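You operate a simulated robot arm through the tools that you are given. There is no shell and no other tool. Be economical: measure what you need, move in short steps, check, and stop when the job is done.

Carry out the task below with a simulated two-armed robot. There is one attempt and no reset: what you move stays moved.

## Task
Take the white lamp cap and leave it on the clear marking card. Then close the upper grey drawer. Then take the grey pad and leave it on the silver aim plate. Then take the silver weight on the end of the assembly bench and put it away on the top of the island bench. Then take the black foam block and put it on the blue cover plate. Then take the grey gauge block and leave it on the white sample card. Then take the orange terminal block and put it on the black test card. Then shut the middle green drawer. Then open the drawer under the green bench, fetch the thick black wheel and set it in the inside of the drawer under the green bench, then shut the bench. Then take the grey panel meter on the top of the roll bench and put it away on the top of the narrow wall shelf. Then open the packing case lid. Keep to this order. Set down upright: white lamp cap, silver weight, grey gauge block.
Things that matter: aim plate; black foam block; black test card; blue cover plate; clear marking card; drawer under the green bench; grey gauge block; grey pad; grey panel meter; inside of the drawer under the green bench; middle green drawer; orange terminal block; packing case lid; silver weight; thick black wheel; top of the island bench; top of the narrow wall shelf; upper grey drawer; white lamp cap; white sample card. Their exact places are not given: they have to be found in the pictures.

The check looks at the end state, three seconds after you hand in, the way a careful person would. Anything else that was tipped, shoved, dropped, spilled or broken makes it a failure. Lids that push on must go on centred and level and be pressed home; caps that screw on are set level and turned clockwise until they are tight.

## Robot
Two 7-joint arms with two-finger parallel grippers on one trunk, on a base that drives. Base frame: it is fixed to the floor where the robot stands at the start and does not move with it; the origin is under the middle of the robot, x ahead of it, y to its left, z up. Lengths are in cm, angles in rad, forces in N, time in s.
The left shoulder is at the start at [7.1, 15.6, 103], the right one opposite. Places, roughly: aim plate (8x12x3 cm) [180, -200, 90]; black foam block (8x11x5 cm) [600, 160, 90]; black test card (8x12x3 cm) [230, 140, 80]; blue cover plate (16x12x1 cm) [600, 200, 90]; clear marking card (8x12x3 cm) [160, 110, 80]; drawer under the green bench [-110, 470, 50]; grey gauge block (4x4x5 cm) [600, 220, 90]; grey pad (6x5x4 cm) [220, -210, 90]; grey panel meter (5x8x5 cm) [-170, 170, 90]; inside of the drawer under the green bench [-110, 480, 50]; middle green drawer [560, 360, 50]; orange terminal block (6x5x5 cm) [600, 290, 130]; packing case lid [270, -170, 90]; silver weight (4x4x5 cm) [590, 20, 90]; thick black wheel (6x6x3 cm) [-130, 230, 90]; top of the island bench [170, 10, 80]; top of the narrow wall shelf (18x118 cm) [604, 330, 128]; upper grey drawer [30, -140, 70]; white lamp cap (5x5x8 cm) [70, 0, 90]; white sample card (8x12x3 cm) [590, 240, 90]. Payload 3.91 kg a hand.
Tool frame (each hand has its own): the origin (TCP) lies between the finger pads and is the grasp point; the fingertips stand 3 cm ahead of it; z points along the fingers, y is the line along which they close. Largest opening 11 cm; finger width 2, thickness 1; the body of the gripper, 4.8 by 11.2 cm, starts 5.5 cm behind the TCP.
Orientation is that of the tool frame in the base frame, as [roll, pitch, yaw] about the fixed x, y, z axes, in that order (R = Rz(yaw) Ry(pitch) Rx(roll)). With the fingers straight down and closing along the base's y, the tool's x points along the base's -x, its y along +y and its z along -z.

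## Interface
- The arms move only by the tool play_rows. It takes "left_increments", "right_increments" or both (then of equal length, played together; a hand with none holds still); each is a list of rows, each a list of 7 numbers: the shift along the tool's x, y, z in units of 300 mm (1.0 is 300 mm), then the turn, a rotation vector about the tool's x, y, z in units of 90 degrees (1.0 is 90 degrees), then the gripper command, from -1 (fully open) to 1 (shut), values between in proportion. In form: [[dx, dy, dz, wx, wy, wz, fingers], ...]. A call has 1 to 20 rows; each row is the pose to reach, as a shift and turn from the pose commanded when the call began, along the tool's axes at that moment. A call with a number of a shift or a turn outside -1 to 1 is refused whole. Rows are played at 5 a second. More than 5 cm and 0.15 rad between two rows, or a gripper value outside its range, and nothing of the call is played. Where a pose cannot be reached the arm comes as near as it can. A force on the tool above 40 N (or 10 N above the force at the start of the call, whichever is more), or a blocked arm, ends the call early, and 0.2 s more pass. Each finger travels about 10.8 cm/s and halts on what it meets, pressing with about 32 N; the grip force reading is that of the motor and also rises with nothing between the fingers. The clock runs only during rows and for 0.2 s after the last one: add rows that repeat a pose to give the fingers time. The reply holds the time, the measured pose of the TCP, the force on the tool along the base axes, the opening and the grip force, in the units named above and with some noise, with the torque about the TCP (base axes, N m) and any sound that the robot's microphone picked up.
- Cameras (640 x 400 px; columns grow to the right, rows downward): "scene" is now at [12.92, -2.89, 127.28]; the picture's right is [-0.22, -0.98, -0.00], its down [-0.52, 0.12, -0.85] and it looks along [0.83, -0.18, -0.53] (base axes); focal length 214 px, centre (320, 200). "left" rides on the left gripper at [7.2, -1.7, -10.3] in its tool frame; the picture's right is [0.23, 0.97, 0.00], its down [-0.76, 0.18, -0.62] and it looks along [-0.61, 0.14, 0.78] (tool axes); focal length 222 px, centre (320, 200). "right" rides on the right gripper at [7.2, 1.7, -10.3] in its tool frame; the picture's right is [-0.23, 0.97, 0.00], its down [-0.76, -0.18, -0.62] and it looks along [-0.61, -0.14, 0.78] (tool axes); focal length 222 px, centre (320, 200).
- capture(camera): a new picture of that camera. It takes no simulated time.
- slide_trunk(by): slides the trunk up (or, below 0, down) by that many cm; the arms and the scene camera ride with it, the base frame stays. It gives what a move gives, with no picture.
- steer(legs): drives the robot by 1 to 6 legs, each [ahead, left, turn to the left] in cm, cm and rad, along the robot's own axes; the way and the turn of a leg run together, so that a leg with both is an arc; at most 150 cm and 3.142 rad a leg. The arms and the cameras ride along, it lands a little off, and it stops where it bumps. It gives what a move gives.
- head_to(pan, tilt): turns the head with the scene camera to pan (to the left, within 1.501 rad either way) and tilt (down, from -0.506 to 1.204), counted from straight ahead of the robot. It gives what a move gives.
- locate(camera, pixels): for up to 12 pixels [column, row] of the newest picture of that camera ("zoom" is the newest enlarged one), the place [x, y, z] in the base frame of the surface seen there, good to about 0.2 cm, but the place of the scene camera against the robot may be out by one fixed shift of up to 1.8 cm in any direction. It takes no simulated time.
- enlarge(camera, box): a new picture of the part [left, top, right, bottom] of that camera's present view, enlarged. It takes no simulated time.
- sign_off(): hands the job in; it is judged then, once.

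Work in short steps. Measure before you move; look again where a grasp or a placing could have gone wrong, and mend it. You have 357 turns and 306 pictures in all, those below and enlarged ones among them. Open the grippers and draw the arms clear of the work before you hand the job in, unless the task says otherwise; then end with one line.

The tools are called after "Request:" as a command line: name --argument value ..., lists and objects as JSON in quotes. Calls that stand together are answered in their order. play_rows: Moves the arms, as the interface text tells. Its arguments: {"type":"object","properties":{"left_increments":{"type":"array","items":{"type":"array","items":{"type":"number"}}},"right_increments":{"type":"array","items":{"type":"array","items":{"type":"number"}}}},"required":[]} The other tools are called the same way: slide_trunk (by) slides the trunk up or down; steer (legs) drives the base; head_to (pan, tilt) turns the head that bears the scene camera; capture (camera) takes a picture; locate (camera, pixels) gives the place of the surface under pixels of a picture; enlarge (camera, box) takes an enlarged picture of a part of a camera's view; sign_off () hands the job in.

At the start:

```text
clock: 0.0
left_tool_pos: [80.65, -3.34, 107.5]
left_ee_rot: [3.141, 0.001, 3.141]
left_contact_force: [0.1, -0.9, 0.4]
left_ft_torque: [-0.04, 0.05, 0.0]
left_width: 10.97
left_gripper_force: 0.1
right_tool_pos: [59.92, -65.3, 119.36]
right_ee_rot: [-3.141, 0.0, 3.142]
right_contact_force: [0.2, -0.6, 0.1]
right_ft_torque: [-0.02, 0.04, -0.02]
right_width: 11.02
right_gripper_force: 0.1
trunk travel left (down, up): [-47.5, 46.5]
robot x, y, heading: [0.05, 0.12, 0.001]
head pan, tilt: [-0.218, 0.56]
```

scene: 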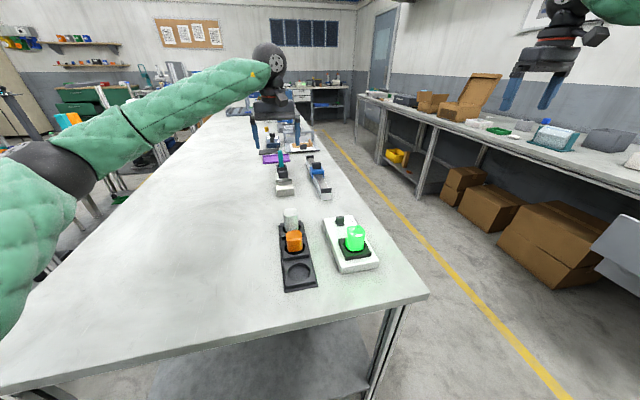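
right: 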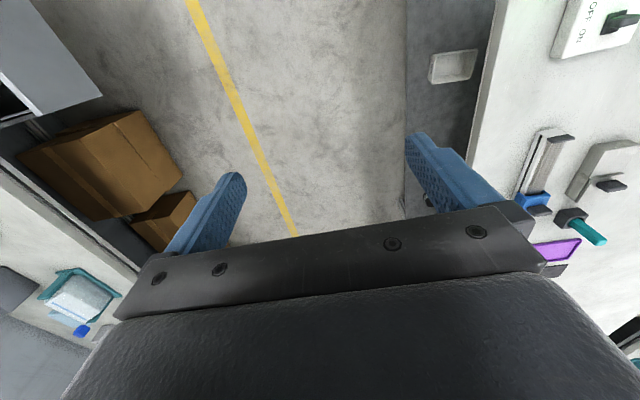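
left: 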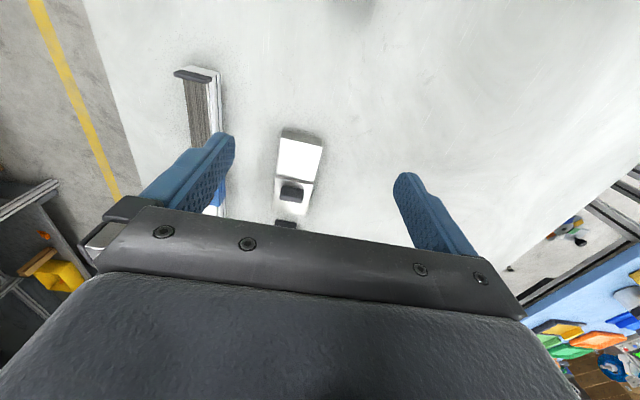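

The scene picture shows a lamp tray at about (297,255), with a white cap near (291,217). I enlarge that part and locate it.

Request:
enlarge --camera "scene" --box '[220, 130, 400, 300]'

Request:
locate --camera "scene" --pixels '[[291, 213], [291, 222], [294, 240], [298, 270], [340, 255], [200, 200], [420, 290], [240, 120]]'

```text
2.35 times, centred on (310, 215) of scene
```

zoom: 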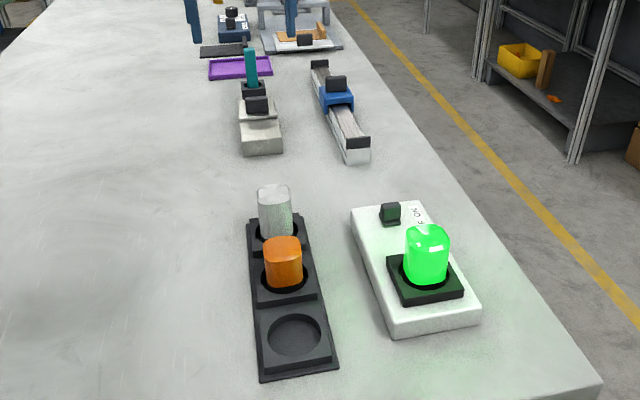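

```text
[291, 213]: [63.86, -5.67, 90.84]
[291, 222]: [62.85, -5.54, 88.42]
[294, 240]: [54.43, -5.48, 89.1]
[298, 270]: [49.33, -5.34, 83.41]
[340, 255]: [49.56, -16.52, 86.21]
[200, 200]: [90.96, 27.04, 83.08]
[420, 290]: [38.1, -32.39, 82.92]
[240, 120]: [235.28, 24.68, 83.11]
```

White cap is at about (64.5,-5.7), top about z 91.5. I look around with the head next to build the layout.

Request:
head_to --pan 0.7 --tilt 0.3

Request:
capture --camera "scene"

Request:
head_to --pan 1.5 --tilt 0.3

Request:
capture --camera "scene"

Request:
head_to --pan -1.2 --tilt 0.4

Request:
capture --camera "scene"

```text
clock: 1.2
left_tool_pos: [80.6, -3.37, 107.46]
left_ee_rot: [-3.141, -0.001, 3.141]
left_contact_force: [0.4, 0.1, -0.2]
left_ft_torque: [-0.02, 0.0, -0.01]
left_width: 11.03
left_gripper_force: 0.1
right_tool_pos: [59.93, -65.32, 119.31]
right_ee_rot: [-3.141, 0.0, -3.141]
right_contact_force: [-0.5, -1.0, 0.1]
right_ft_torque: [-0.04, -0.01, 0.01]
right_width: 11.0
right_gripper_force: 0.1
trunk travel left (down, up): [-47.5, 46.5]
robot x, y, heading: [0.17, 0.12, 0.001]
head pan, tilt: [0.7, 0.3]
```

```text
301 pictures are left
```

scene: 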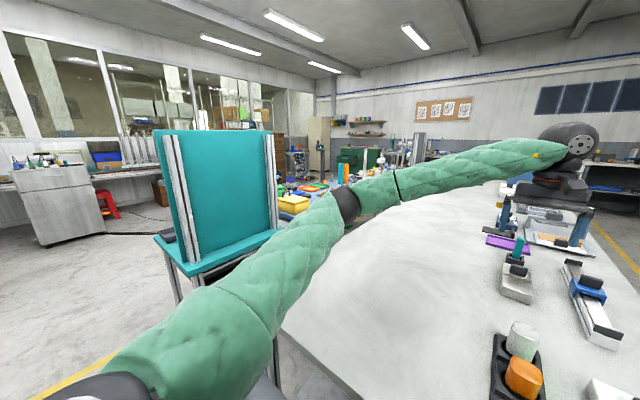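

```text
clock: 2.3
left_tool_pos: [80.52, -3.5, 107.54]
left_ee_rot: [-3.141, 0.0, 3.141]
left_contact_force: [0.6, 0.6, -0.6]
left_ft_torque: [0.03, -0.01, 0.0]
left_width: 11.01
left_gripper_force: 0.1
right_tool_pos: [60.02, -65.42, 119.33]
right_ee_rot: [3.141, 0.0, 3.141]
right_contact_force: [0.5, 0.1, -0.4]
right_ft_torque: [0.02, 0.02, 0.01]
right_width: 10.98
right_gripper_force: 0.2
trunk travel left (down, up): [-47.5, 46.5]
robot x, y, heading: [0.23, 0.02, 0.0]
head pan, tilt: [1.499, 0.3]
```

```text
300 pictures are left
```

scene: 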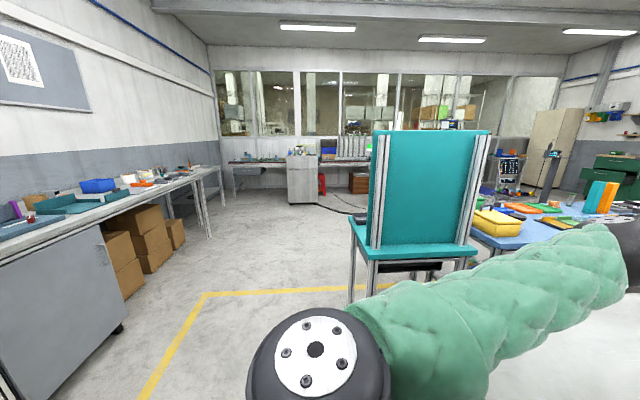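

```text
clock: 4.7
left_tool_pos: [80.72, -3.37, 107.52]
left_ee_rot: [-3.141, 0.0, -3.141]
left_contact_force: [0.7, 1.0, -0.1]
left_ft_torque: [0.0, 0.0, -0.03]
left_width: 10.98
left_gripper_force: 0.0
right_tool_pos: [60.07, -65.39, 119.41]
right_ee_rot: [3.141, 0.0, -3.141]
right_contact_force: [0.5, 0.0, 0.4]
right_ft_torque: [0.0, 0.0, 0.03]
right_width: 11.01
right_gripper_force: 0.1
trunk travel left (down, up): [-47.5, 46.5]
robot x, y, heading: [0.1, -0.16, -0.0]
head pan, tilt: [-1.201, 0.4]
```

```text
299 pictures are left
```

scene: 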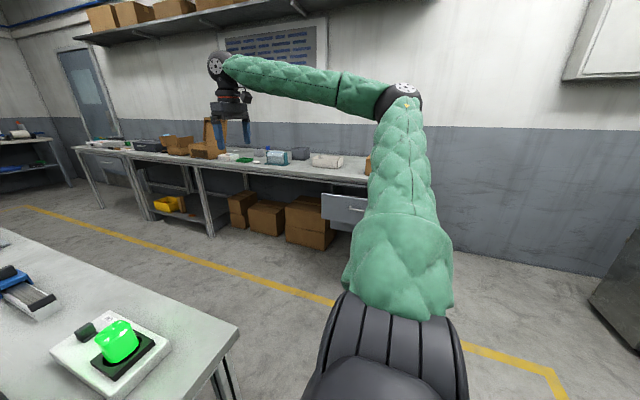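

The open upper grey drawer shows at (345,207) on the right bench and the blue table lies to the left. I bring the left hand above the white cap and look with its camera.

Request:
play_rows --left_increments '[[0.135, -0.02, 0, 0, 0, 0, -1], [0.27, -0.04, 0, 0, 0, 0, -1], [0.4, -0.06, 0, 0, 0, 0, -1], [0.538, -0.079, 0, 0, 0, 0, -1], [0.538, -0.079, 0.1, 0, 0, 0, -1], [0.538, -0.079, 0.1, 0, 0, 0, -1]]'

Request:
capture --camera "left"

```text
clock: 6.1
left_tool_pos: [64.32, -5.76, 104.63]
left_ee_rot: [3.141, 0.001, 3.14]
left_contact_force: [-0.2, -1.0, -0.1]
left_ft_torque: [0.02, -0.03, 0.0]
left_width: 11.0
left_gripper_force: 0.1
right_tool_pos: [59.85, -65.38, 119.42]
right_ee_rot: [-3.142, 0.0, 3.141]
right_contact_force: [-1.4, 0.6, 0.3]
right_ft_torque: [0.03, -0.03, -0.01]
right_width: 11.01
right_gripper_force: 0.1
trunk travel left (down, up): [-47.5, 46.5]
robot x, y, heading: [0.2, -0.04, 0.004]
head pan, tilt: [-1.201, 0.4]
```

```text
298 pictures are left
```

left: 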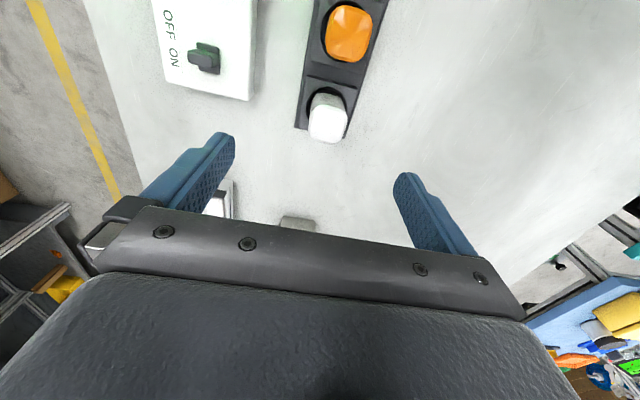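

The left picture shows the white cap at (328,116) and its tray. I locate its top and edges.

Request:
locate --camera "left" --pixels '[[328, 100], [328, 118], [328, 135], [310, 115], [344, 115], [328, 108], [300, 128], [340, 140], [250, 95], [300, 160]]'

Request:
enlarge --camera "left" --box '[270, 0, 410, 160]'

```text
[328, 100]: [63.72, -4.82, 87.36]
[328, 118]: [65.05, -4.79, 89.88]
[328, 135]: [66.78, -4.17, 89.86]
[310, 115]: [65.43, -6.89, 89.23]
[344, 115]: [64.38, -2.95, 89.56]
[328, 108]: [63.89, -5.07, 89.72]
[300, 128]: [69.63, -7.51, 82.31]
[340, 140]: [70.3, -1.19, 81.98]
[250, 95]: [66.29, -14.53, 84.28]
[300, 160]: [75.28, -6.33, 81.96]
```

```text
2.50 times, centred on (340, 80) of left
```

zoom: 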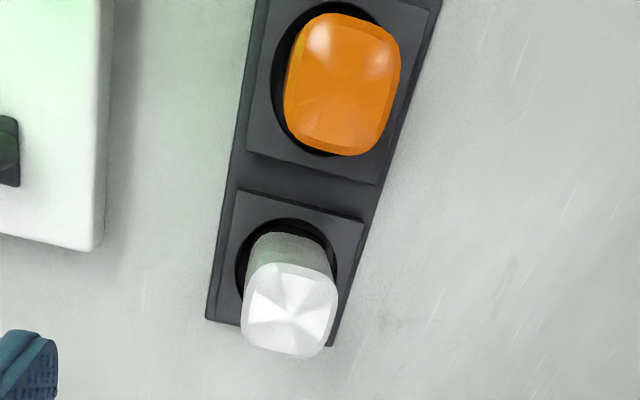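

Cap centre is about (65.3,-4.8), top 89.9, on a table at z 82 (hand camera). I go down on it to z 87.5 and close.

Request:
play_rows --left_increments '[[-0.03, 0.03, 0.14, 0, 0, 0, -1], [-0.03, 0.03, 0.28, 0, 0, 0, -1], [-0.03, 0.03, 0.42, 0, 0, 0, -1], [-0.03, 0.03, 0.567, 0, 0, 0, -1], [-0.03, 0.03, 0.567, 0, 0, 0, -1], [-0.03, 0.03, 0.567, 0, 0, 0, 1], [-0.03, 0.03, 0.567, 0, 0, 0, 1], [-0.03, 0.03, 0.567, 0, 0, 0, 1], [-0.03, 0.03, 0.567, 0, 0, 0, 1], [-0.03, 0.03, 0.567, 0, 0, 0, 1]]'

Request:
capture --camera "left"

```text
clock: 8.3
left_tool_pos: [65.36, -4.83, 87.51]
left_ee_rot: [3.14, 0.0, -3.141]
left_contact_force: [-0.1, 1.9, -0.9]
left_ft_torque: [0.07, -0.02, 0.04]
left_width: 4.81
left_gripper_force: 31.7
right_tool_pos: [60.0, -65.31, 119.43]
right_ee_rot: [-3.141, 0.0, -3.141]
right_contact_force: [0.0, -0.3, 0.6]
right_ft_torque: [0.01, -0.03, 0.01]
right_width: 11.0
right_gripper_force: 0.0
trunk travel left (down, up): [-47.5, 46.5]
robot x, y, heading: [0.03, -0.24, 0.002]
head pan, tilt: [-1.201, 0.4]
```

```text
296 pictures are left
```

left: 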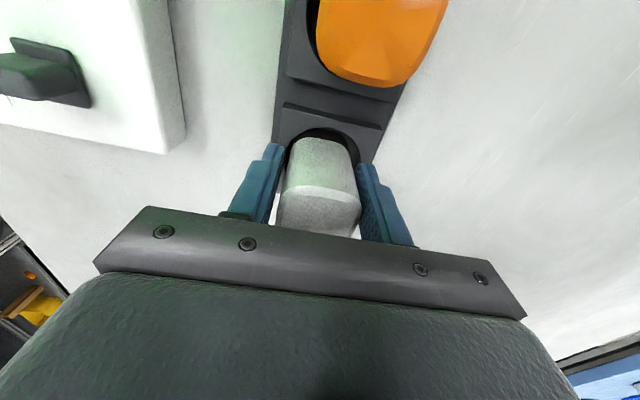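

The grip holds at 4.81 cm. I lift straight up and then survey the blue table.

Request:
play_rows --left_increments '[[0, 0, -0.08, 0, 0, 0, 1], [0, 0, -0.2, 0, 0, 0, 1], [0, 0, -0.36, 0, 0, 0, 1], [0, 0, -0.52, 0, 0, 0, 1], [0, 0, -0.68, 0, 0, 0, 1], [0, 0, -0.84, 0, 0, 0, 1], [0.15, 0, -0.84, 0, 0, 0, 1], [0.15, 0, -0.84, 0, 0, 0, 1]]'

Request:
head_to --pan 0.75 --tilt 0.45

Request:
capture --camera "scene"

Request:
capture --camera "left"

```text
clock: 10.1
left_tool_pos: [60.92, -4.83, 112.66]
left_ee_rot: [-3.14, 0.0, -3.142]
left_contact_force: [0.6, 0.0, -0.5]
left_ft_torque: [0.01, -0.01, -0.03]
left_width: 4.82
left_gripper_force: 32.7
right_tool_pos: [60.04, -65.43, 119.37]
right_ee_rot: [3.139, 0.0, -3.14]
right_contact_force: [-0.2, 0.3, -0.6]
right_ft_torque: [-0.01, 0.02, -0.01]
right_width: 10.99
right_gripper_force: 0.1
trunk travel left (down, up): [-47.5, 46.5]
robot x, y, heading: [-0.27, 0.34, 0.005]
head pan, tilt: [-1.201, 0.4]
```

```text
clock: 12.0
left_tool_pos: [60.9, -4.88, 112.79]
left_ee_rot: [3.14, -0.002, -3.141]
left_contact_force: [-0.3, 0.0, -1.1]
left_ft_torque: [0.0, 0.0, 0.01]
left_width: 4.84
left_gripper_force: 31.9
right_tool_pos: [60.07, -65.37, 119.15]
right_ee_rot: [-3.14, 0.001, -3.142]
right_contact_force: [0.0, -0.1, -0.4]
right_ft_torque: [0.0, 0.0, -0.02]
right_width: 10.96
right_gripper_force: 0.1
trunk travel left (down, up): [-47.5, 46.5]
robot x, y, heading: [0.11, -0.35, 0.002]
head pan, tilt: [0.75, 0.45]
```

```text
295 pictures are left
```

scene: 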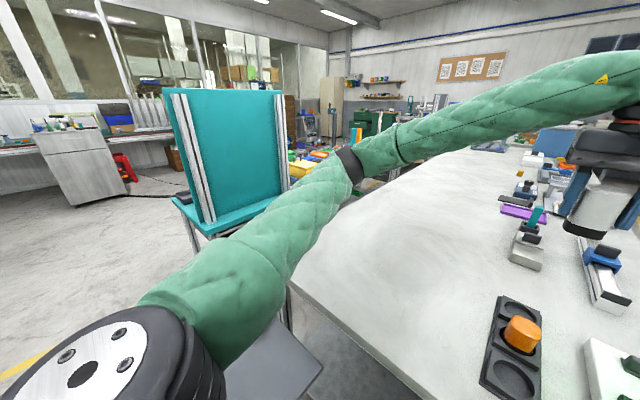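

```text
294 pictures are left
```

left: 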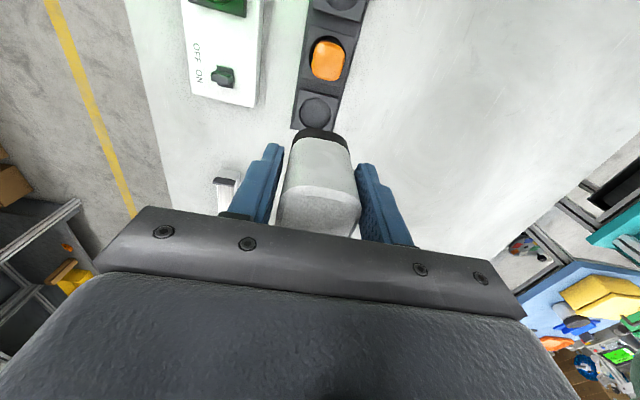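

Cap is held. I measure the teal cart, island edge, blue table and floor pixels in the scene picture.

Request:
locate --camera "scene" --pixels '[[190, 150], [278, 150], [190, 200], [280, 195], [175, 200], [215, 230], [193, 250], [410, 390], [290, 285], [300, 165], [150, 250], [270, 350]]'

Request:
enlarge --camera "scene" --box '[220, 80, 420, 205]'

```text
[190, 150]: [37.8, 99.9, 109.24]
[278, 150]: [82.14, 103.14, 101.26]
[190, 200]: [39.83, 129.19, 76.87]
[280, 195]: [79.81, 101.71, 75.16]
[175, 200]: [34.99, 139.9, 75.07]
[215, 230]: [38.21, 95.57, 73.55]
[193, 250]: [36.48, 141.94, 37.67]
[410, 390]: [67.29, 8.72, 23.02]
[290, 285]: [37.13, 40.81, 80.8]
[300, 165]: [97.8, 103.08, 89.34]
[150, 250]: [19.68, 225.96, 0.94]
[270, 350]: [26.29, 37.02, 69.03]
```

```text
3.20 times, centred on (320, 142) of scene
```

zoom: 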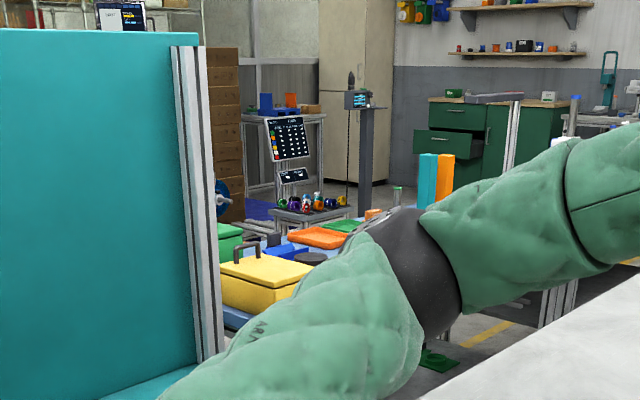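

The arm hides the area. I raise the trunk for a higher view, back up a little and turn left to survey.

Request:
slide_trunk --by 40

Request:
steer --legs '[[-25, 0, 0], [0, 0, 0.9]]'

Request:
head_to --pan 0.0 --tilt 0.5

Request:
capture --camera "scene"

Request:
head_to --pan 1.2 --tilt 0.5

Request:
capture --camera "scene"

```text
clock: 15.9
left_tool_pos: [60.84, -4.86, 152.8]
left_ee_rot: [-3.141, 0.0, -3.141]
left_contact_force: [-0.3, -0.5, -1.4]
left_ft_torque: [-0.02, 0.02, -0.02]
left_width: 4.79
left_gripper_force: 32.4
right_tool_pos: [60.04, -65.41, 159.28]
right_ee_rot: [3.141, 0.0, -3.14]
right_contact_force: [0.3, 0.0, -0.7]
right_ft_torque: [0.0, 0.02, -0.02]
right_width: 11.03
right_gripper_force: 0.1
trunk travel left (down, up): [-87.5, 6.5]
robot x, y, heading: [0.14, -0.11, -0.001]
head pan, tilt: [0.75, 0.45]
```

```text
clock: 20.0
left_tool_pos: [16.2, 45.06, 152.79]
left_ee_rot: [-3.141, -0.001, -2.233]
left_contact_force: [0.4, 0.2, -0.9]
left_ft_torque: [0.02, 0.01, -0.02]
left_width: 4.8
left_gripper_force: 32.2
right_tool_pos: [63.6, 7.17, 159.43]
right_ee_rot: [-3.141, 0.001, -2.231]
right_contact_force: [0.2, 0.5, -0.1]
right_ft_torque: [0.01, 0.03, 0.0]
right_width: 11.01
right_gripper_force: 0.0
trunk travel left (down, up): [-87.5, 6.5]
robot x, y, heading: [-24.71, -0.19, 0.909]
head pan, tilt: [0.75, 0.45]
```

```text
clock: 21.1
left_tool_pos: [16.3, 45.07, 152.68]
left_ee_rot: [3.14, 0.001, -2.233]
left_contact_force: [-0.3, -0.5, -1.3]
left_ft_torque: [0.02, 0.0, 0.02]
left_width: 4.78
left_gripper_force: 32.3
right_tool_pos: [63.45, 7.21, 159.35]
right_ee_rot: [3.141, -0.001, -2.234]
right_contact_force: [0.2, -0.7, -0.3]
right_ft_torque: [0.02, -0.01, 0.03]
right_width: 11.0
right_gripper_force: 0.1
trunk travel left (down, up): [-87.5, 6.5]
robot x, y, heading: [-24.81, -0.29, 0.905]
head pan, tilt: [0.0, 0.499]
```

```text
292 pictures are left
```

scene: 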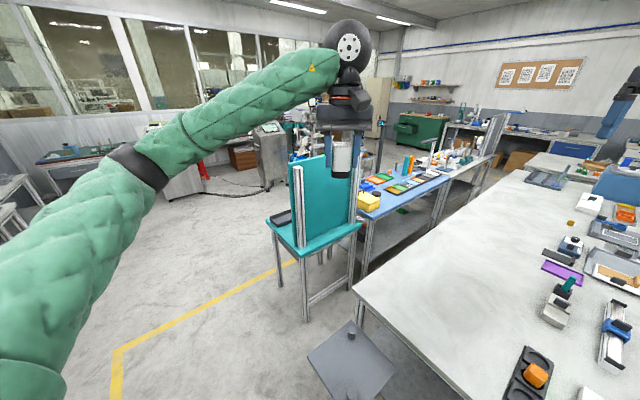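

```text
clock: 22.5
left_tool_pos: [16.29, 45.12, 152.77]
left_ee_rot: [-3.14, 0.0, -2.232]
left_contact_force: [0.1, 0.2, -0.6]
left_ft_torque: [0.01, -0.03, 0.0]
left_width: 4.8
left_gripper_force: 31.4
right_tool_pos: [63.47, 7.24, 159.45]
right_ee_rot: [-3.14, 0.0, -2.233]
right_contact_force: [-0.1, -0.4, -0.3]
right_ft_torque: [0.05, -0.01, 0.02]
right_width: 10.99
right_gripper_force: 0.1
trunk travel left (down, up): [-87.5, 6.5]
robot x, y, heading: [-25.21, -0.2, 0.911]
head pan, tilt: [1.201, 0.499]
```

```text
291 pictures are left
```

scene: 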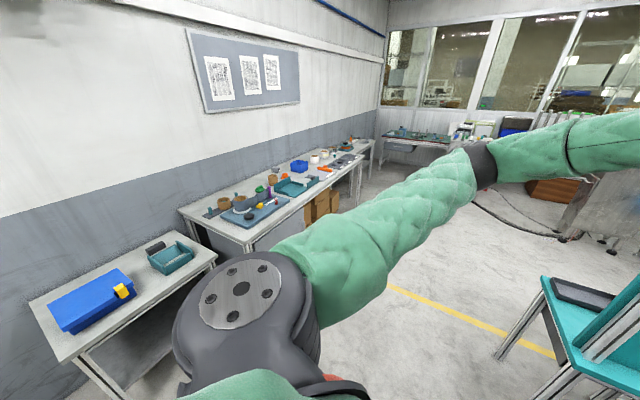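

Open floor lies left of the cart. I measure bench edges at the left in this picture for a floor map.

Request:
locate --camera "scene" --pixels '[[65, 360], [215, 258], [245, 245], [375, 150], [390, 145], [448, 145], [420, 290], [550, 280], [615, 380], [500, 355], [575, 190]]'

Request:
head_to --pan -0.15 --tilt 0.6

Request:
capture --camera "scene"

Request:
locate --camera "scene" --pixels '[[350, 340], [320, 275], [300, 210], [385, 360], [400, 150], [430, 170], [475, 150], [300, 180], [420, 260], [370, 190]]'

```text
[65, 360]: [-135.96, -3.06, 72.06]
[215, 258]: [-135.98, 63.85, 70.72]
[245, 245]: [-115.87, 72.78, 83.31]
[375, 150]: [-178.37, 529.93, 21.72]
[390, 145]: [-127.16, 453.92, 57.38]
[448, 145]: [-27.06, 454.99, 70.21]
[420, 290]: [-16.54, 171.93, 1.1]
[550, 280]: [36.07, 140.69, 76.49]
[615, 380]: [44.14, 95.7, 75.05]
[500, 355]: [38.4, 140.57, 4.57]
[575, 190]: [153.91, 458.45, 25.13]
```

```text
clock: 24.0
left_tool_pos: [16.22, 45.06, 152.73]
left_ee_rot: [-3.141, -0.002, -2.231]
left_contact_force: [-0.6, -0.2, -0.9]
left_ft_torque: [-0.02, 0.01, 0.0]
left_width: 4.81
left_gripper_force: 32.0
right_tool_pos: [63.5, 7.34, 159.31]
right_ee_rot: [-3.141, -0.002, -2.231]
right_contact_force: [0.3, -0.7, 0.4]
right_ft_torque: [0.0, -0.01, 0.0]
right_width: 11.01
right_gripper_force: 0.1
trunk travel left (down, up): [-87.5, 6.5]
robot x, y, heading: [-25.42, 0.09, 0.914]
head pan, tilt: [-0.15, 0.6]
```

```text
290 pictures are left
```

scene: 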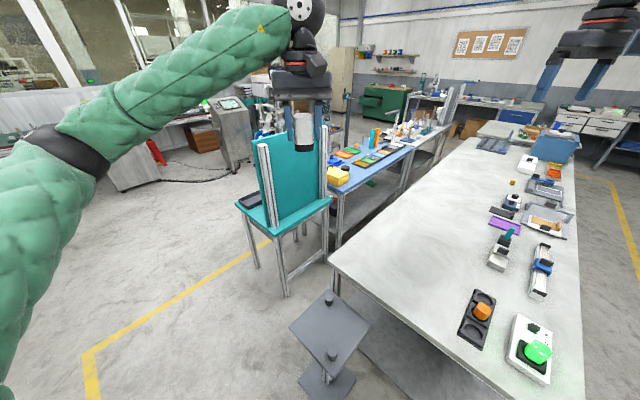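

```text
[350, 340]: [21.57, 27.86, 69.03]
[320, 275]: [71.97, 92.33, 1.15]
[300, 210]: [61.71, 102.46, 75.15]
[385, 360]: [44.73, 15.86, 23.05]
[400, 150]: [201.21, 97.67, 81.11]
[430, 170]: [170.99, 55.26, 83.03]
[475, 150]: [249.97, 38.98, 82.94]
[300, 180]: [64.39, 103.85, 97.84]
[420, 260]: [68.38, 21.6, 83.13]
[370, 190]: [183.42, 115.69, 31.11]
```

The blue table's island side has a narrow aisle, so I approach from its far side (y about 190). I drive to about (-25,190), turn to heading 0, and look.

Request:
steer --legs '[[75, 58, 0], [75, 58, 0], [0, 0, -0.914]]'

Request:
head_to --pan -0.3 --tilt 0.5

Request:
capture --camera "scene"

Request:
head_to --pan 0.6 --tilt 0.5

Request:
capture --camera "scene"

```text
clock: 35.8
left_tool_pos: [33.5, 184.37, 152.79]
left_ee_rot: [3.141, 0.001, -3.13]
left_contact_force: [-0.1, 0.6, -0.4]
left_ft_torque: [0.02, 0.01, 0.02]
left_width: 4.8
left_gripper_force: 31.6
right_tool_pos: [33.31, 123.8, 159.47]
right_ee_rot: [3.141, 0.001, -3.13]
right_contact_force: [0.0, 0.6, 0.7]
right_ft_torque: [0.04, 0.0, 0.02]
right_width: 11.0
right_gripper_force: 0.1
trunk travel left (down, up): [-87.5, 6.5]
robot x, y, heading: [-27.91, 188.33, 0.012]
head pan, tilt: [-0.15, 0.6]
```

```text
clock: 36.5
left_tool_pos: [33.44, 184.16, 152.82]
left_ee_rot: [3.141, 0.002, -3.129]
left_contact_force: [0.4, -0.9, -0.8]
left_ft_torque: [0.01, 0.0, 0.01]
left_width: 4.79
left_gripper_force: 32.1
right_tool_pos: [33.22, 123.73, 159.26]
right_ee_rot: [-3.141, 0.001, -3.129]
right_contact_force: [0.6, -0.3, 0.1]
right_ft_torque: [-0.01, -0.02, 0.03]
right_width: 10.99
right_gripper_force: 0.1
trunk travel left (down, up): [-87.5, 6.5]
robot x, y, heading: [-27.18, 188.26, 0.009]
head pan, tilt: [-0.3, 0.499]
```

```text
289 pictures are left
```

scene: 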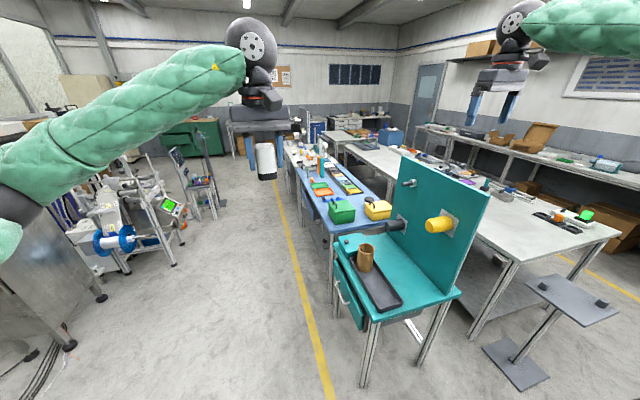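

```text
clock: 37.7
left_tool_pos: [33.44, 184.22, 152.8]
left_ee_rot: [3.141, 0.0, -3.128]
left_contact_force: [-0.3, -0.4, -0.3]
left_ft_torque: [-0.01, 0.03, 0.01]
left_width: 4.8
left_gripper_force: 32.4
right_tool_pos: [33.39, 123.75, 159.34]
right_ee_rot: [-3.141, 0.0, -3.128]
right_contact_force: [0.4, -0.4, 0.8]
right_ft_torque: [0.02, 0.01, -0.02]
right_width: 10.99
right_gripper_force: 0.0
trunk travel left (down, up): [-87.5, 6.5]
robot x, y, heading: [-27.65, 188.04, 0.013]
head pan, tilt: [0.6, 0.499]
```

```text
288 pictures are left
```

scene: 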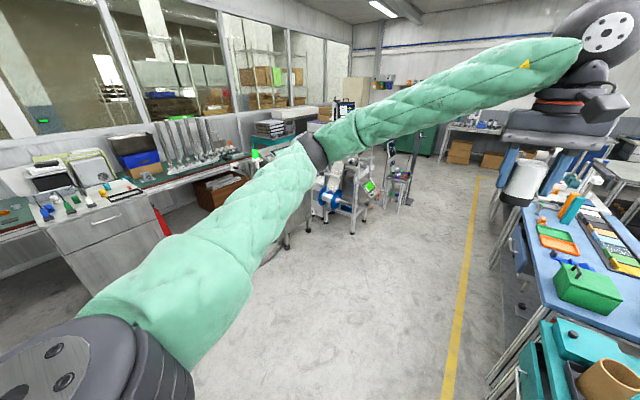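

The aisle along the yellow line looks open. I check positions of the equipment and table edge before driving along it.

Request:
locate --camera "scene" --pixels '[[350, 230], [310, 240], [400, 200], [470, 300], [525, 285], [490, 190], [290, 280], [500, 380], [520, 200], [375, 185]]'

```text
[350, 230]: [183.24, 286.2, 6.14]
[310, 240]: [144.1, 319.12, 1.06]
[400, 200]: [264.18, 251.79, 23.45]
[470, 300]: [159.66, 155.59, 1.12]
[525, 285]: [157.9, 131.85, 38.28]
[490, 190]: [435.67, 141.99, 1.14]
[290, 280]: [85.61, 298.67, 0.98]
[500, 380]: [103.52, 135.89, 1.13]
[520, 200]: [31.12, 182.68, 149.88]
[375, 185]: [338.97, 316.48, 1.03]
```

Table edge is about y 135 and equipment starts about y 250, so y 190 is fine. I drive ahead about 175 cm and turn right to face the table.

Request:
steer --legs '[[90, 0, 0], [80, 2, 0], [0, 0, -1.583]]'

Request:
head_to --pan 0 --tilt 0.8

Request:
capture --camera "scene"

```text
clock: 50.2
left_tool_pos: [137.12, 131.92, 152.78]
left_ee_rot: [-3.14, 0.0, 1.57]
left_contact_force: [0.0, 0.1, -0.3]
left_ft_torque: [-0.01, -0.02, -0.02]
left_width: 4.79
left_gripper_force: 32.0
right_tool_pos: [76.59, 132.62, 159.32]
right_ee_rot: [-3.141, 0.001, 1.571]
right_contact_force: [0.3, -0.6, 1.0]
right_ft_torque: [0.01, -0.03, 0.0]
right_width: 10.98
right_gripper_force: 0.0
trunk travel left (down, up): [-87.5, 6.5]
robot x, y, heading: [141.63, 192.61, -1.572]
head pan, tilt: [0.6, 0.499]
```

```text
clock: 51.2
left_tool_pos: [137.12, 131.94, 152.82]
left_ee_rot: [-3.141, 0.0, 1.572]
left_contact_force: [0.0, -0.2, -1.9]
left_ft_torque: [0.01, -0.04, 0.01]
left_width: 4.79
left_gripper_force: 31.7
right_tool_pos: [76.69, 132.75, 159.3]
right_ee_rot: [3.141, -0.001, 1.57]
right_contact_force: [0.0, 1.1, 0.2]
right_ft_torque: [0.0, 0.02, 0.01]
right_width: 10.99
right_gripper_force: 0.1
trunk travel left (down, up): [-87.5, 6.5]
robot x, y, heading: [142.13, 192.59, -1.572]
head pan, tilt: [0.0, 0.799]
```

```text
287 pictures are left
```

scene: 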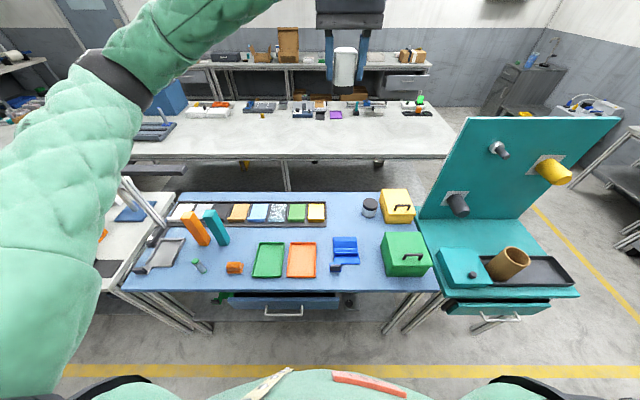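

The blue table has a row of swatches/cards at rows 205-220. I enlarge it to find the clear marking card and the black test card.

Request:
enlarge --camera "scene" --box '[110, 180, 350, 300]'

Request:
locate --camera "scene" --pixels '[[182, 212], [205, 212], [238, 212], [257, 212], [277, 212], [297, 212], [316, 212], [270, 260], [300, 260], [107, 268], [370, 206], [300, 235]]'

```text
2.67 times, centred on (230, 240) of scene
```

zoom: 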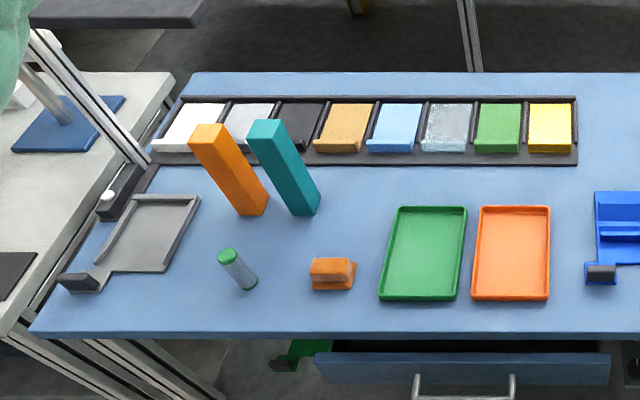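

```text
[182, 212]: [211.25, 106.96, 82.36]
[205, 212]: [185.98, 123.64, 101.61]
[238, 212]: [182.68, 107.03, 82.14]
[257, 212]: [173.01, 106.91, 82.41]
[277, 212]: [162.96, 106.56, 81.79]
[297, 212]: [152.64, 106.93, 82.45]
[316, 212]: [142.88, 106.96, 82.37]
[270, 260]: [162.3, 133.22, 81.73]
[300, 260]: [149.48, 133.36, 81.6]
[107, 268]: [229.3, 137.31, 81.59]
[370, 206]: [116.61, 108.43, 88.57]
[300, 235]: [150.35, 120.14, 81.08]
```

Clear card is at about (163,107), in the swatch row; black test card about (229,137). I lower the trunk and move the left hand towards the clear card, then check with the hand camera.

Request:
slide_trunk --by -38

Request:
play_rows --left_increments '[[-0.1, 0.14, 0, 0, 0, 0, 1], [-0.2, 0.28, 0, 0, 0, 0, 1], [-0.3, 0.42, 0, 0, 0, 0, 1], [-0.4, 0.54, 0, 0, 0, 0, 1], [-0.5, 0.66, 0, 0, 0, 0, 1], [-0.6, 0.78, 0, 0, 0, 0, 1], [-0.7, 0.86, 0, 0, 0, 0, 1], [-0.7, 0.86, 0, 0, 0, 0, 1]]'

Request:
capture --camera "left"

```text
clock: 54.9
left_tool_pos: [137.19, 131.83, 114.89]
left_ee_rot: [-3.14, 0.002, 1.572]
left_contact_force: [-0.4, 0.6, -1.0]
left_ft_torque: [-0.01, 0.06, -0.02]
left_width: 4.8
left_gripper_force: 32.0
right_tool_pos: [76.63, 132.74, 121.25]
right_ee_rot: [-3.141, 0.002, 1.571]
right_contact_force: [0.1, -0.8, -0.5]
right_ft_torque: [0.0, 0.0, 0.01]
right_width: 10.97
right_gripper_force: 0.0
trunk travel left (down, up): [-49.5, 44.5]
robot x, y, heading: [142.33, 192.51, -1.571]
head pan, tilt: [0.0, 0.799]
```

```text
refused: row 1 steps farther than a row can; nothing moved
```

```text
285 pictures are left
```

left: 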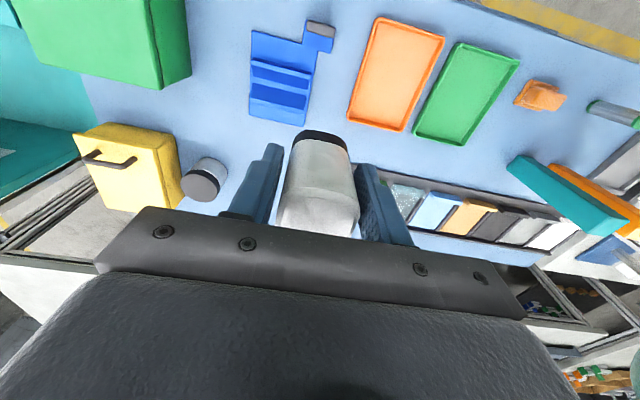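

I redo the move in smaller steps: the rest of the way towards (163,117).

Request:
play_rows --left_increments '[[-0.07, 0.125, 0, 0, 0, 0, 1], [-0.14, 0.25, 0, 0, 0, 0, 1], [-0.21, 0.375, 0, 0, 0, 0, 1], [-0.28, 0.5, 0, 0, 0, 0, 1], [-0.35, 0.625, 0, 0, 0, 0, 1], [-0.42, 0.75, 0, 0, 0, 0, 1], [-0.5, 0.86, 0, 0, 0, 0, 1], [-0.5, 0.86, 0, 0, 0, 0, 1]]'

Request:
capture --camera "left"

```text
clock: 56.7
left_tool_pos: [163.04, 116.87, 115.01]
left_ee_rot: [-3.141, 0.0, 1.571]
left_contact_force: [0.3, 0.0, 0.1]
left_ft_torque: [0.03, -0.02, 0.0]
left_width: 4.76
left_gripper_force: 32.3
right_tool_pos: [76.61, 132.67, 121.38]
right_ee_rot: [3.141, 0.0, 1.572]
right_contact_force: [0.5, 0.1, -0.6]
right_ft_torque: [-0.01, -0.01, -0.01]
right_width: 10.99
right_gripper_force: 0.2
trunk travel left (down, up): [-49.5, 44.5]
robot x, y, heading: [141.83, 192.45, -1.569]
head pan, tilt: [0.0, 0.799]
```

```text
284 pictures are left
```

left: 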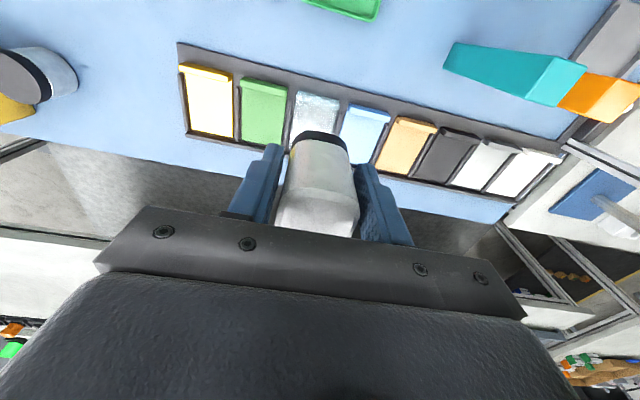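

The clear card is seen at (315,110), partly behind the cap. I locate it and its neighbours.

Request:
locate --camera "left" --pixels '[[300, 97], [315, 110], [336, 100], [298, 125], [263, 88], [260, 138], [365, 110], [357, 150], [290, 115], [345, 115], [208, 75], [208, 130]]'

Request:
enlarge --camera "left" --box '[230, 60, 410, 180]'

```text
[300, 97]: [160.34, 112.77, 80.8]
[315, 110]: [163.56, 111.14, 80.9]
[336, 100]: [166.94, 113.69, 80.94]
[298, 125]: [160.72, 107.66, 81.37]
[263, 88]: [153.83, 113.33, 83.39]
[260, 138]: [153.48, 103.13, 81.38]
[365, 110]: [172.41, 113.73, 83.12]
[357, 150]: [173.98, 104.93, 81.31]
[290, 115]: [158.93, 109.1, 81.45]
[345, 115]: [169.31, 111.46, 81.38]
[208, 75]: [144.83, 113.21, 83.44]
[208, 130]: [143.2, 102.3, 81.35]
```

```text
3.33 times, centred on (320, 120) of left
```

zoom: 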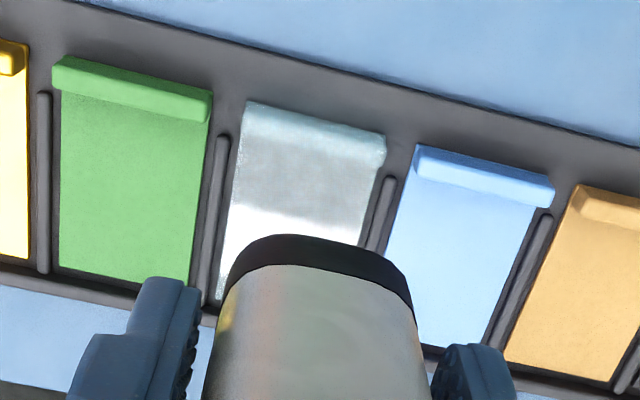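

Card's flat face spans x 159–167.5, y 102–112.5 at z 81.4. I bring the cap to (163.3,107) and lower to z 89.

Request:
play_rows --left_increments '[[-0.15, 0.01, 0, 0, 0, 0, 1], [-0.3, 0.01, 0, 0, 0, 0, 1], [-0.328, 0.01, 0.15, 0, 0, 0, 1], [-0.328, 0.01, 0.3, 0, 0, 0, 1], [-0.328, 0.01, 0.45, 0, 0, 0, 1], [-0.328, 0.01, 0.6, 0, 0, 0, 1], [-0.328, 0.01, 0.75, 0, 0, 0, 1], [-0.328, 0.01, 0.86, 0, 0, 0, 1], [-0.328, 0.01, 0.86, 0, 0, 0, 1]]'

Request:
capture --camera "left"

Request:
capture --camera "scene"

```text
clock: 58.9
left_tool_pos: [163.88, 107.36, 93.71]
left_ee_rot: [-3.136, 0.055, 1.583]
left_contact_force: [1.2, -1.0, -0.9]
left_ft_torque: [0.08, 0.04, 0.04]
left_width: 4.84
left_gripper_force: 31.9
right_tool_pos: [76.78, 133.24, 121.29]
right_ee_rot: [3.135, 0.007, 1.577]
right_contact_force: [0.1, -1.2, -0.4]
right_ft_torque: [0.11, 0.03, 0.02]
right_width: 10.98
right_gripper_force: 0.1
trunk travel left (down, up): [-49.5, 44.5]
robot x, y, heading: [141.78, 192.95, -1.562]
head pan, tilt: [0.0, 0.799]
stopped in row 9 (left hand): the arm was blocked; the commanded pose is now the measured one
```

```text
282 pictures are left
```

left: 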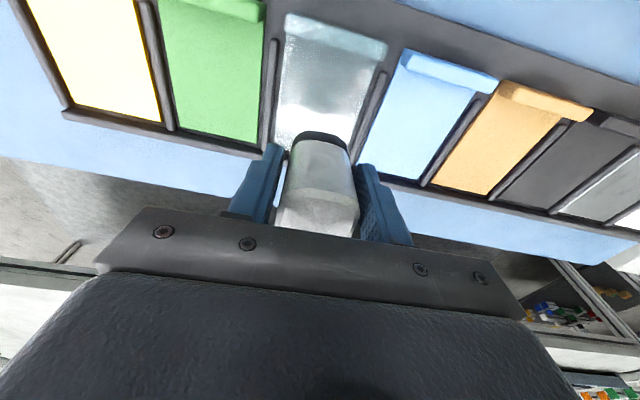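

```text
281 pictures are left
```

scene: 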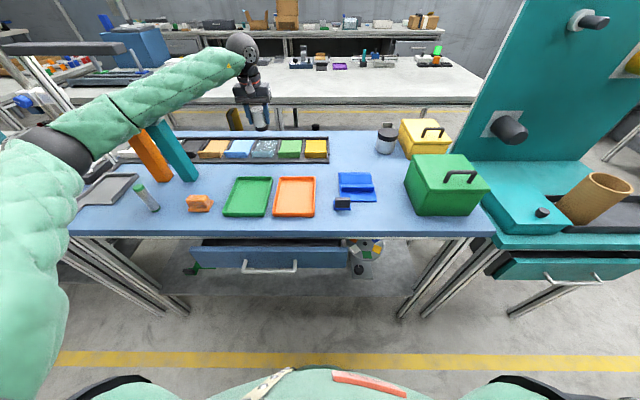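

The arm was blocked: the forearm at (150,130) rests near the orange/teal towers. I go straight back up.

Request:
play_rows --left_increments '[[0, 0, -0.1, 0, 0, 0, 1], [0, 0, -0.25, 0, 0, 0, 1], [0, 0, -0.4, 0, 0, 0, 1], [0, 0, -0.55, 0, 0, 0, 1], [0, 0, -0.7, 0, 0, 0, 1], [0, 0, -0.7, 0, 0, 0, 1]]'

Request:
enlarge --camera "scene" --box '[60, 90, 340, 240]'

```text
clock: 60.3
left_tool_pos: [164.04, 107.32, 112.0]
left_ee_rot: [-3.136, 0.024, 1.58]
left_contact_force: [0.8, -0.8, -0.8]
left_ft_torque: [0.01, 0.02, 0.0]
left_width: 4.8
left_gripper_force: 31.4
right_tool_pos: [77.08, 132.57, 121.31]
right_ee_rot: [3.141, -0.002, 1.577]
right_contact_force: [0.5, -0.9, -0.6]
right_ft_torque: [0.02, 0.02, 0.02]
right_width: 10.99
right_gripper_force: 0.1
trunk travel left (down, up): [-49.5, 44.5]
robot x, y, heading: [142.29, 192.58, -1.565]
head pan, tilt: [0.0, 0.799]
```

```text
2.29 times, centred on (200, 165) of scene
```

zoom: 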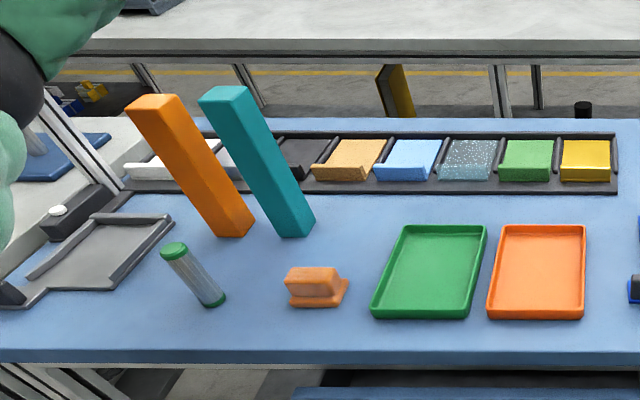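

The towers look standing. I check that they stand vertical by locating their tops and bases.

Request:
locate --camera "zoom" --pixels '[[165, 120], [230, 225], [235, 112], [295, 225], [255, 170], [195, 170], [152, 100], [222, 92]]'

```text
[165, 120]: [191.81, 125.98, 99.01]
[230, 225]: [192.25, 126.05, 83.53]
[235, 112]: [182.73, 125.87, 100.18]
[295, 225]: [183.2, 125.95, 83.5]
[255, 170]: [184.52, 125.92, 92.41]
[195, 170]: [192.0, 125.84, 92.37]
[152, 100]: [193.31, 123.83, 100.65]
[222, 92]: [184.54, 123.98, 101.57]
```

Towers are upright and unmoved. I raise the trunk 25 cm and drive 8 cm closer so the forearm comes down steeper, clear of the towers.

Request:
slide_trunk --by 25

Request:
steer --legs '[[9, 0, -0.005]]'

Request:
capture --camera "scene"

```text
clock: 62.8
left_tool_pos: [164.11, 107.39, 137.08]
left_ee_rot: [-3.136, 0.027, 1.576]
left_contact_force: [-0.4, 0.7, -0.6]
left_ft_torque: [0.06, 0.03, -0.04]
left_width: 4.8
left_gripper_force: 32.2
right_tool_pos: [77.05, 132.69, 146.24]
right_ee_rot: [3.141, 0.0, 1.578]
right_contact_force: [0.3, 0.5, -0.1]
right_ft_torque: [-0.02, -0.01, 0.01]
right_width: 11.02
right_gripper_force: 0.2
trunk travel left (down, up): [-74.5, 19.5]
robot x, y, heading: [141.8, 192.85, -1.567]
head pan, tilt: [0.0, 0.799]
```

```text
clock: 64.0
left_tool_pos: [163.71, 98.4, 137.22]
left_ee_rot: [-3.135, 0.029, 1.575]
left_contact_force: [-0.3, 0.7, -1.1]
left_ft_torque: [0.0, -0.03, 0.01]
left_width: 4.81
left_gripper_force: 32.0
right_tool_pos: [76.75, 123.98, 146.44]
right_ee_rot: [-3.141, -0.001, 1.573]
right_contact_force: [1.1, 0.1, -0.7]
right_ft_torque: [0.04, -0.06, 0.03]
right_width: 11.0
right_gripper_force: 0.0
trunk travel left (down, up): [-74.5, 19.5]
robot x, y, heading: [142.23, 183.91, -1.566]
head pan, tilt: [0.0, 0.799]
```

```text
279 pictures are left
```

scene: 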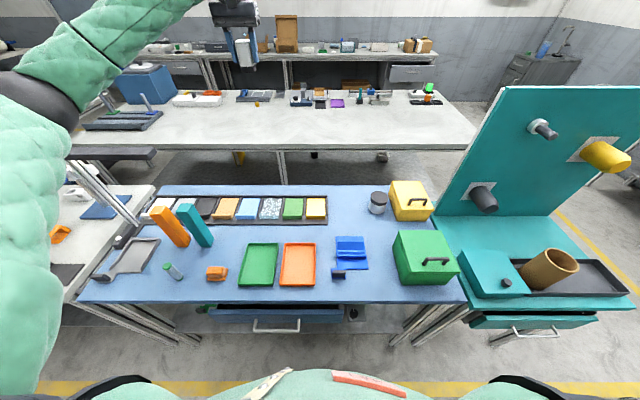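

Towers are now clear of the arm. I level the tool, bring it over the card and go down partway.

Request:
play_rows --left_increments '[[0.1, -0.01, 0, -0.004, 0.0185, -0.003, 1], [0.2, -0.013, 0, -0.004, 0.0185, -0.003, 1], [0.287, -0.013, 0, -0.004, 0.0185, -0.003, 1], [0.287, -0.013, 0, -0.004, 0.0185, -0.003, 1]]'

Request:
play_rows --left_increments '[[0, 0, 0.15, 0, 0, 0, 1], [0, 0, 0.3, 0, 0, 0, 1], [0, 0, 0.45, 0, 0, 0, 1], [0, 0, 0.6, 0, 0, 0, 1], [0, 0, 0.75, 0, 0, 0, 1], [0, 0, 0.85, 0, 0, 0, 1], [0, 0, 0.85, 0, 0, 0, 1]]'

Request:
capture --camera "scene"

```text
clock: 65.0
left_tool_pos: [163.29, 107.08, 136.9]
left_ee_rot: [-3.14, -0.003, 1.579]
left_contact_force: [-0.7, 0.7, -0.3]
left_ft_torque: [-0.01, -0.01, 0.02]
left_width: 4.79
left_gripper_force: 32.6
right_tool_pos: [76.83, 123.97, 146.33]
right_ee_rot: [-3.141, 0.0, 1.572]
right_contact_force: [0.0, -0.3, 0.7]
right_ft_torque: [-0.02, -0.01, 0.01]
right_width: 11.0
right_gripper_force: 0.1
trunk travel left (down, up): [-74.5, 19.5]
robot x, y, heading: [141.97, 183.92, -1.572]
head pan, tilt: [0.0, 0.799]
```

```text
clock: 66.5
left_tool_pos: [163.23, 106.97, 111.23]
left_ee_rot: [-3.14, -0.001, 1.58]
left_contact_force: [-0.3, 1.0, -1.1]
left_ft_torque: [-0.03, 0.03, 0.0]
left_width: 4.84
left_gripper_force: 32.2
right_tool_pos: [76.78, 123.81, 146.45]
right_ee_rot: [3.142, -0.001, 1.57]
right_contact_force: [0.9, -0.7, 0.1]
right_ft_torque: [0.01, -0.01, 0.03]
right_width: 10.99
right_gripper_force: 0.0
trunk travel left (down, up): [-74.5, 19.5]
robot x, y, heading: [142.09, 183.86, -1.571]
head pan, tilt: [0.0, 0.799]
```

```text
278 pictures are left
```

scene: 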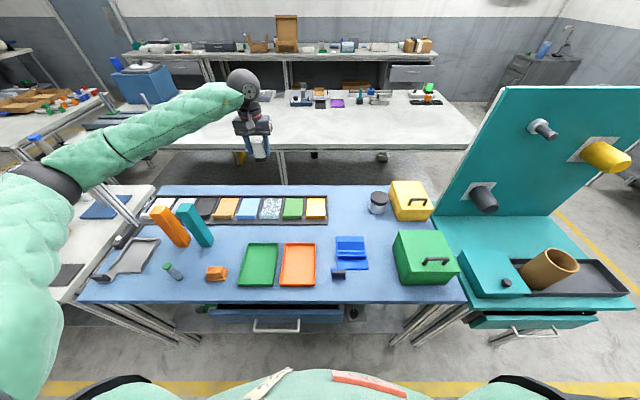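

The forearm now passes higher. I measure its height near the towers before going on down.

Request:
locate --camera "scene" --pixels '[[110, 145], [130, 150], [165, 125], [185, 120], [220, 105], [60, 180], [100, 175]]'

```text
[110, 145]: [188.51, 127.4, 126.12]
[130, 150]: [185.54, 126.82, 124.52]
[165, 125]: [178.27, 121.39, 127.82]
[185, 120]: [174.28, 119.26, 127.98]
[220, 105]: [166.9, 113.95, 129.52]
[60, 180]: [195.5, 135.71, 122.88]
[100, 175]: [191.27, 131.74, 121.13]
```

Lowered further, the forearm would meet the towers again. I'll set the cap on free table at about (131,113) and retake it with the right hand, whose elbow goes the other way; first move the left hand there.

Request:
play_rows --left_increments '[[0, -0.15, 0, 0, 0, 0, 1], [0, -0.3, 0, 0, 0, 0, 1], [0, -0.45, 0, 0, 0, 0, 1], [0.03, -0.6, 0, 0, 0, 0, 1], [0.1, -0.7, 0, 0, 0, 0, 1], [0.1, -0.7, 0, 0, 0, 0, 1]]'

Request:
play_rows --left_increments '[[0, -0.15, 0, 0, 0, 0, 1], [0.05, -0.3, 0, 0, 0, 0, 1], [0.1, -0.36, 0, 0, 0, 0, 1], [0.1, -0.36, 0, 0, 0, 0, 1]]'

Request:
capture --camera "left"

Request:
capture --camera "scene"

```text
clock: 68.0
left_tool_pos: [142.22, 109.87, 111.45]
left_ee_rot: [-3.14, -0.002, 1.579]
left_contact_force: [-0.6, 0.0, -0.4]
left_ft_torque: [0.02, 0.0, 0.04]
left_width: 4.8
left_gripper_force: 32.3
right_tool_pos: [76.86, 123.75, 146.36]
right_ee_rot: [3.141, 0.004, 1.573]
right_contact_force: [-0.6, -0.4, 0.4]
right_ft_torque: [0.0, 0.04, 0.01]
right_width: 10.99
right_gripper_force: 0.1
trunk travel left (down, up): [-74.5, 19.5]
robot x, y, heading: [141.77, 183.62, -1.573]
head pan, tilt: [0.0, 0.799]
```

```text
clock: 69.0
left_tool_pos: [131.31, 112.67, 111.44]
left_ee_rot: [-3.142, -0.001, 1.578]
left_contact_force: [-0.1, 0.0, -0.8]
left_ft_torque: [-0.01, 0.02, 0.02]
left_width: 4.81
left_gripper_force: 32.3
right_tool_pos: [76.7, 123.79, 146.3]
right_ee_rot: [3.141, -0.002, 1.571]
right_contact_force: [0.5, -0.3, -0.2]
right_ft_torque: [-0.01, 0.02, 0.03]
right_width: 10.98
right_gripper_force: 0.1
trunk travel left (down, up): [-74.5, 19.5]
robot x, y, heading: [142.11, 183.94, -1.568]
head pan, tilt: [0.0, 0.799]
```

```text
277 pictures are left
```

left: 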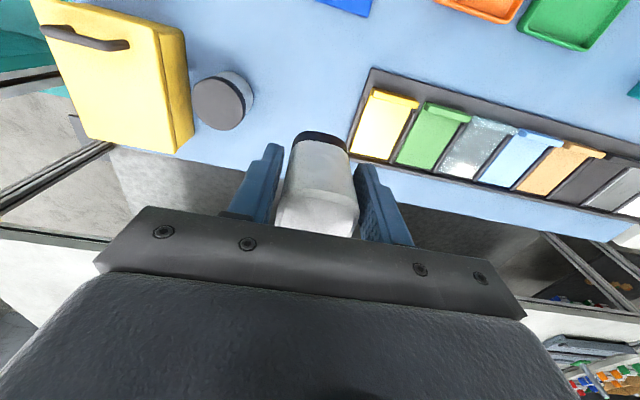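

```text
276 pictures are left
```

scene: 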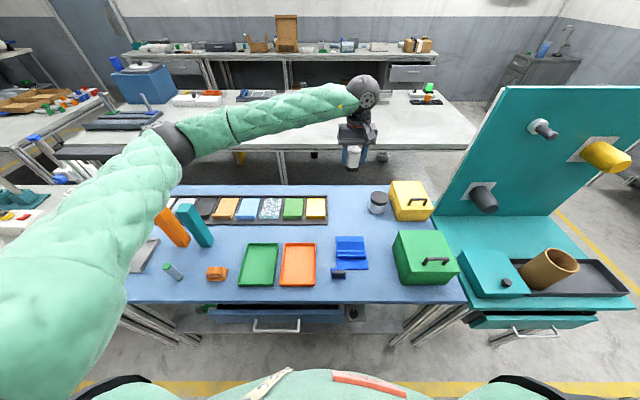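

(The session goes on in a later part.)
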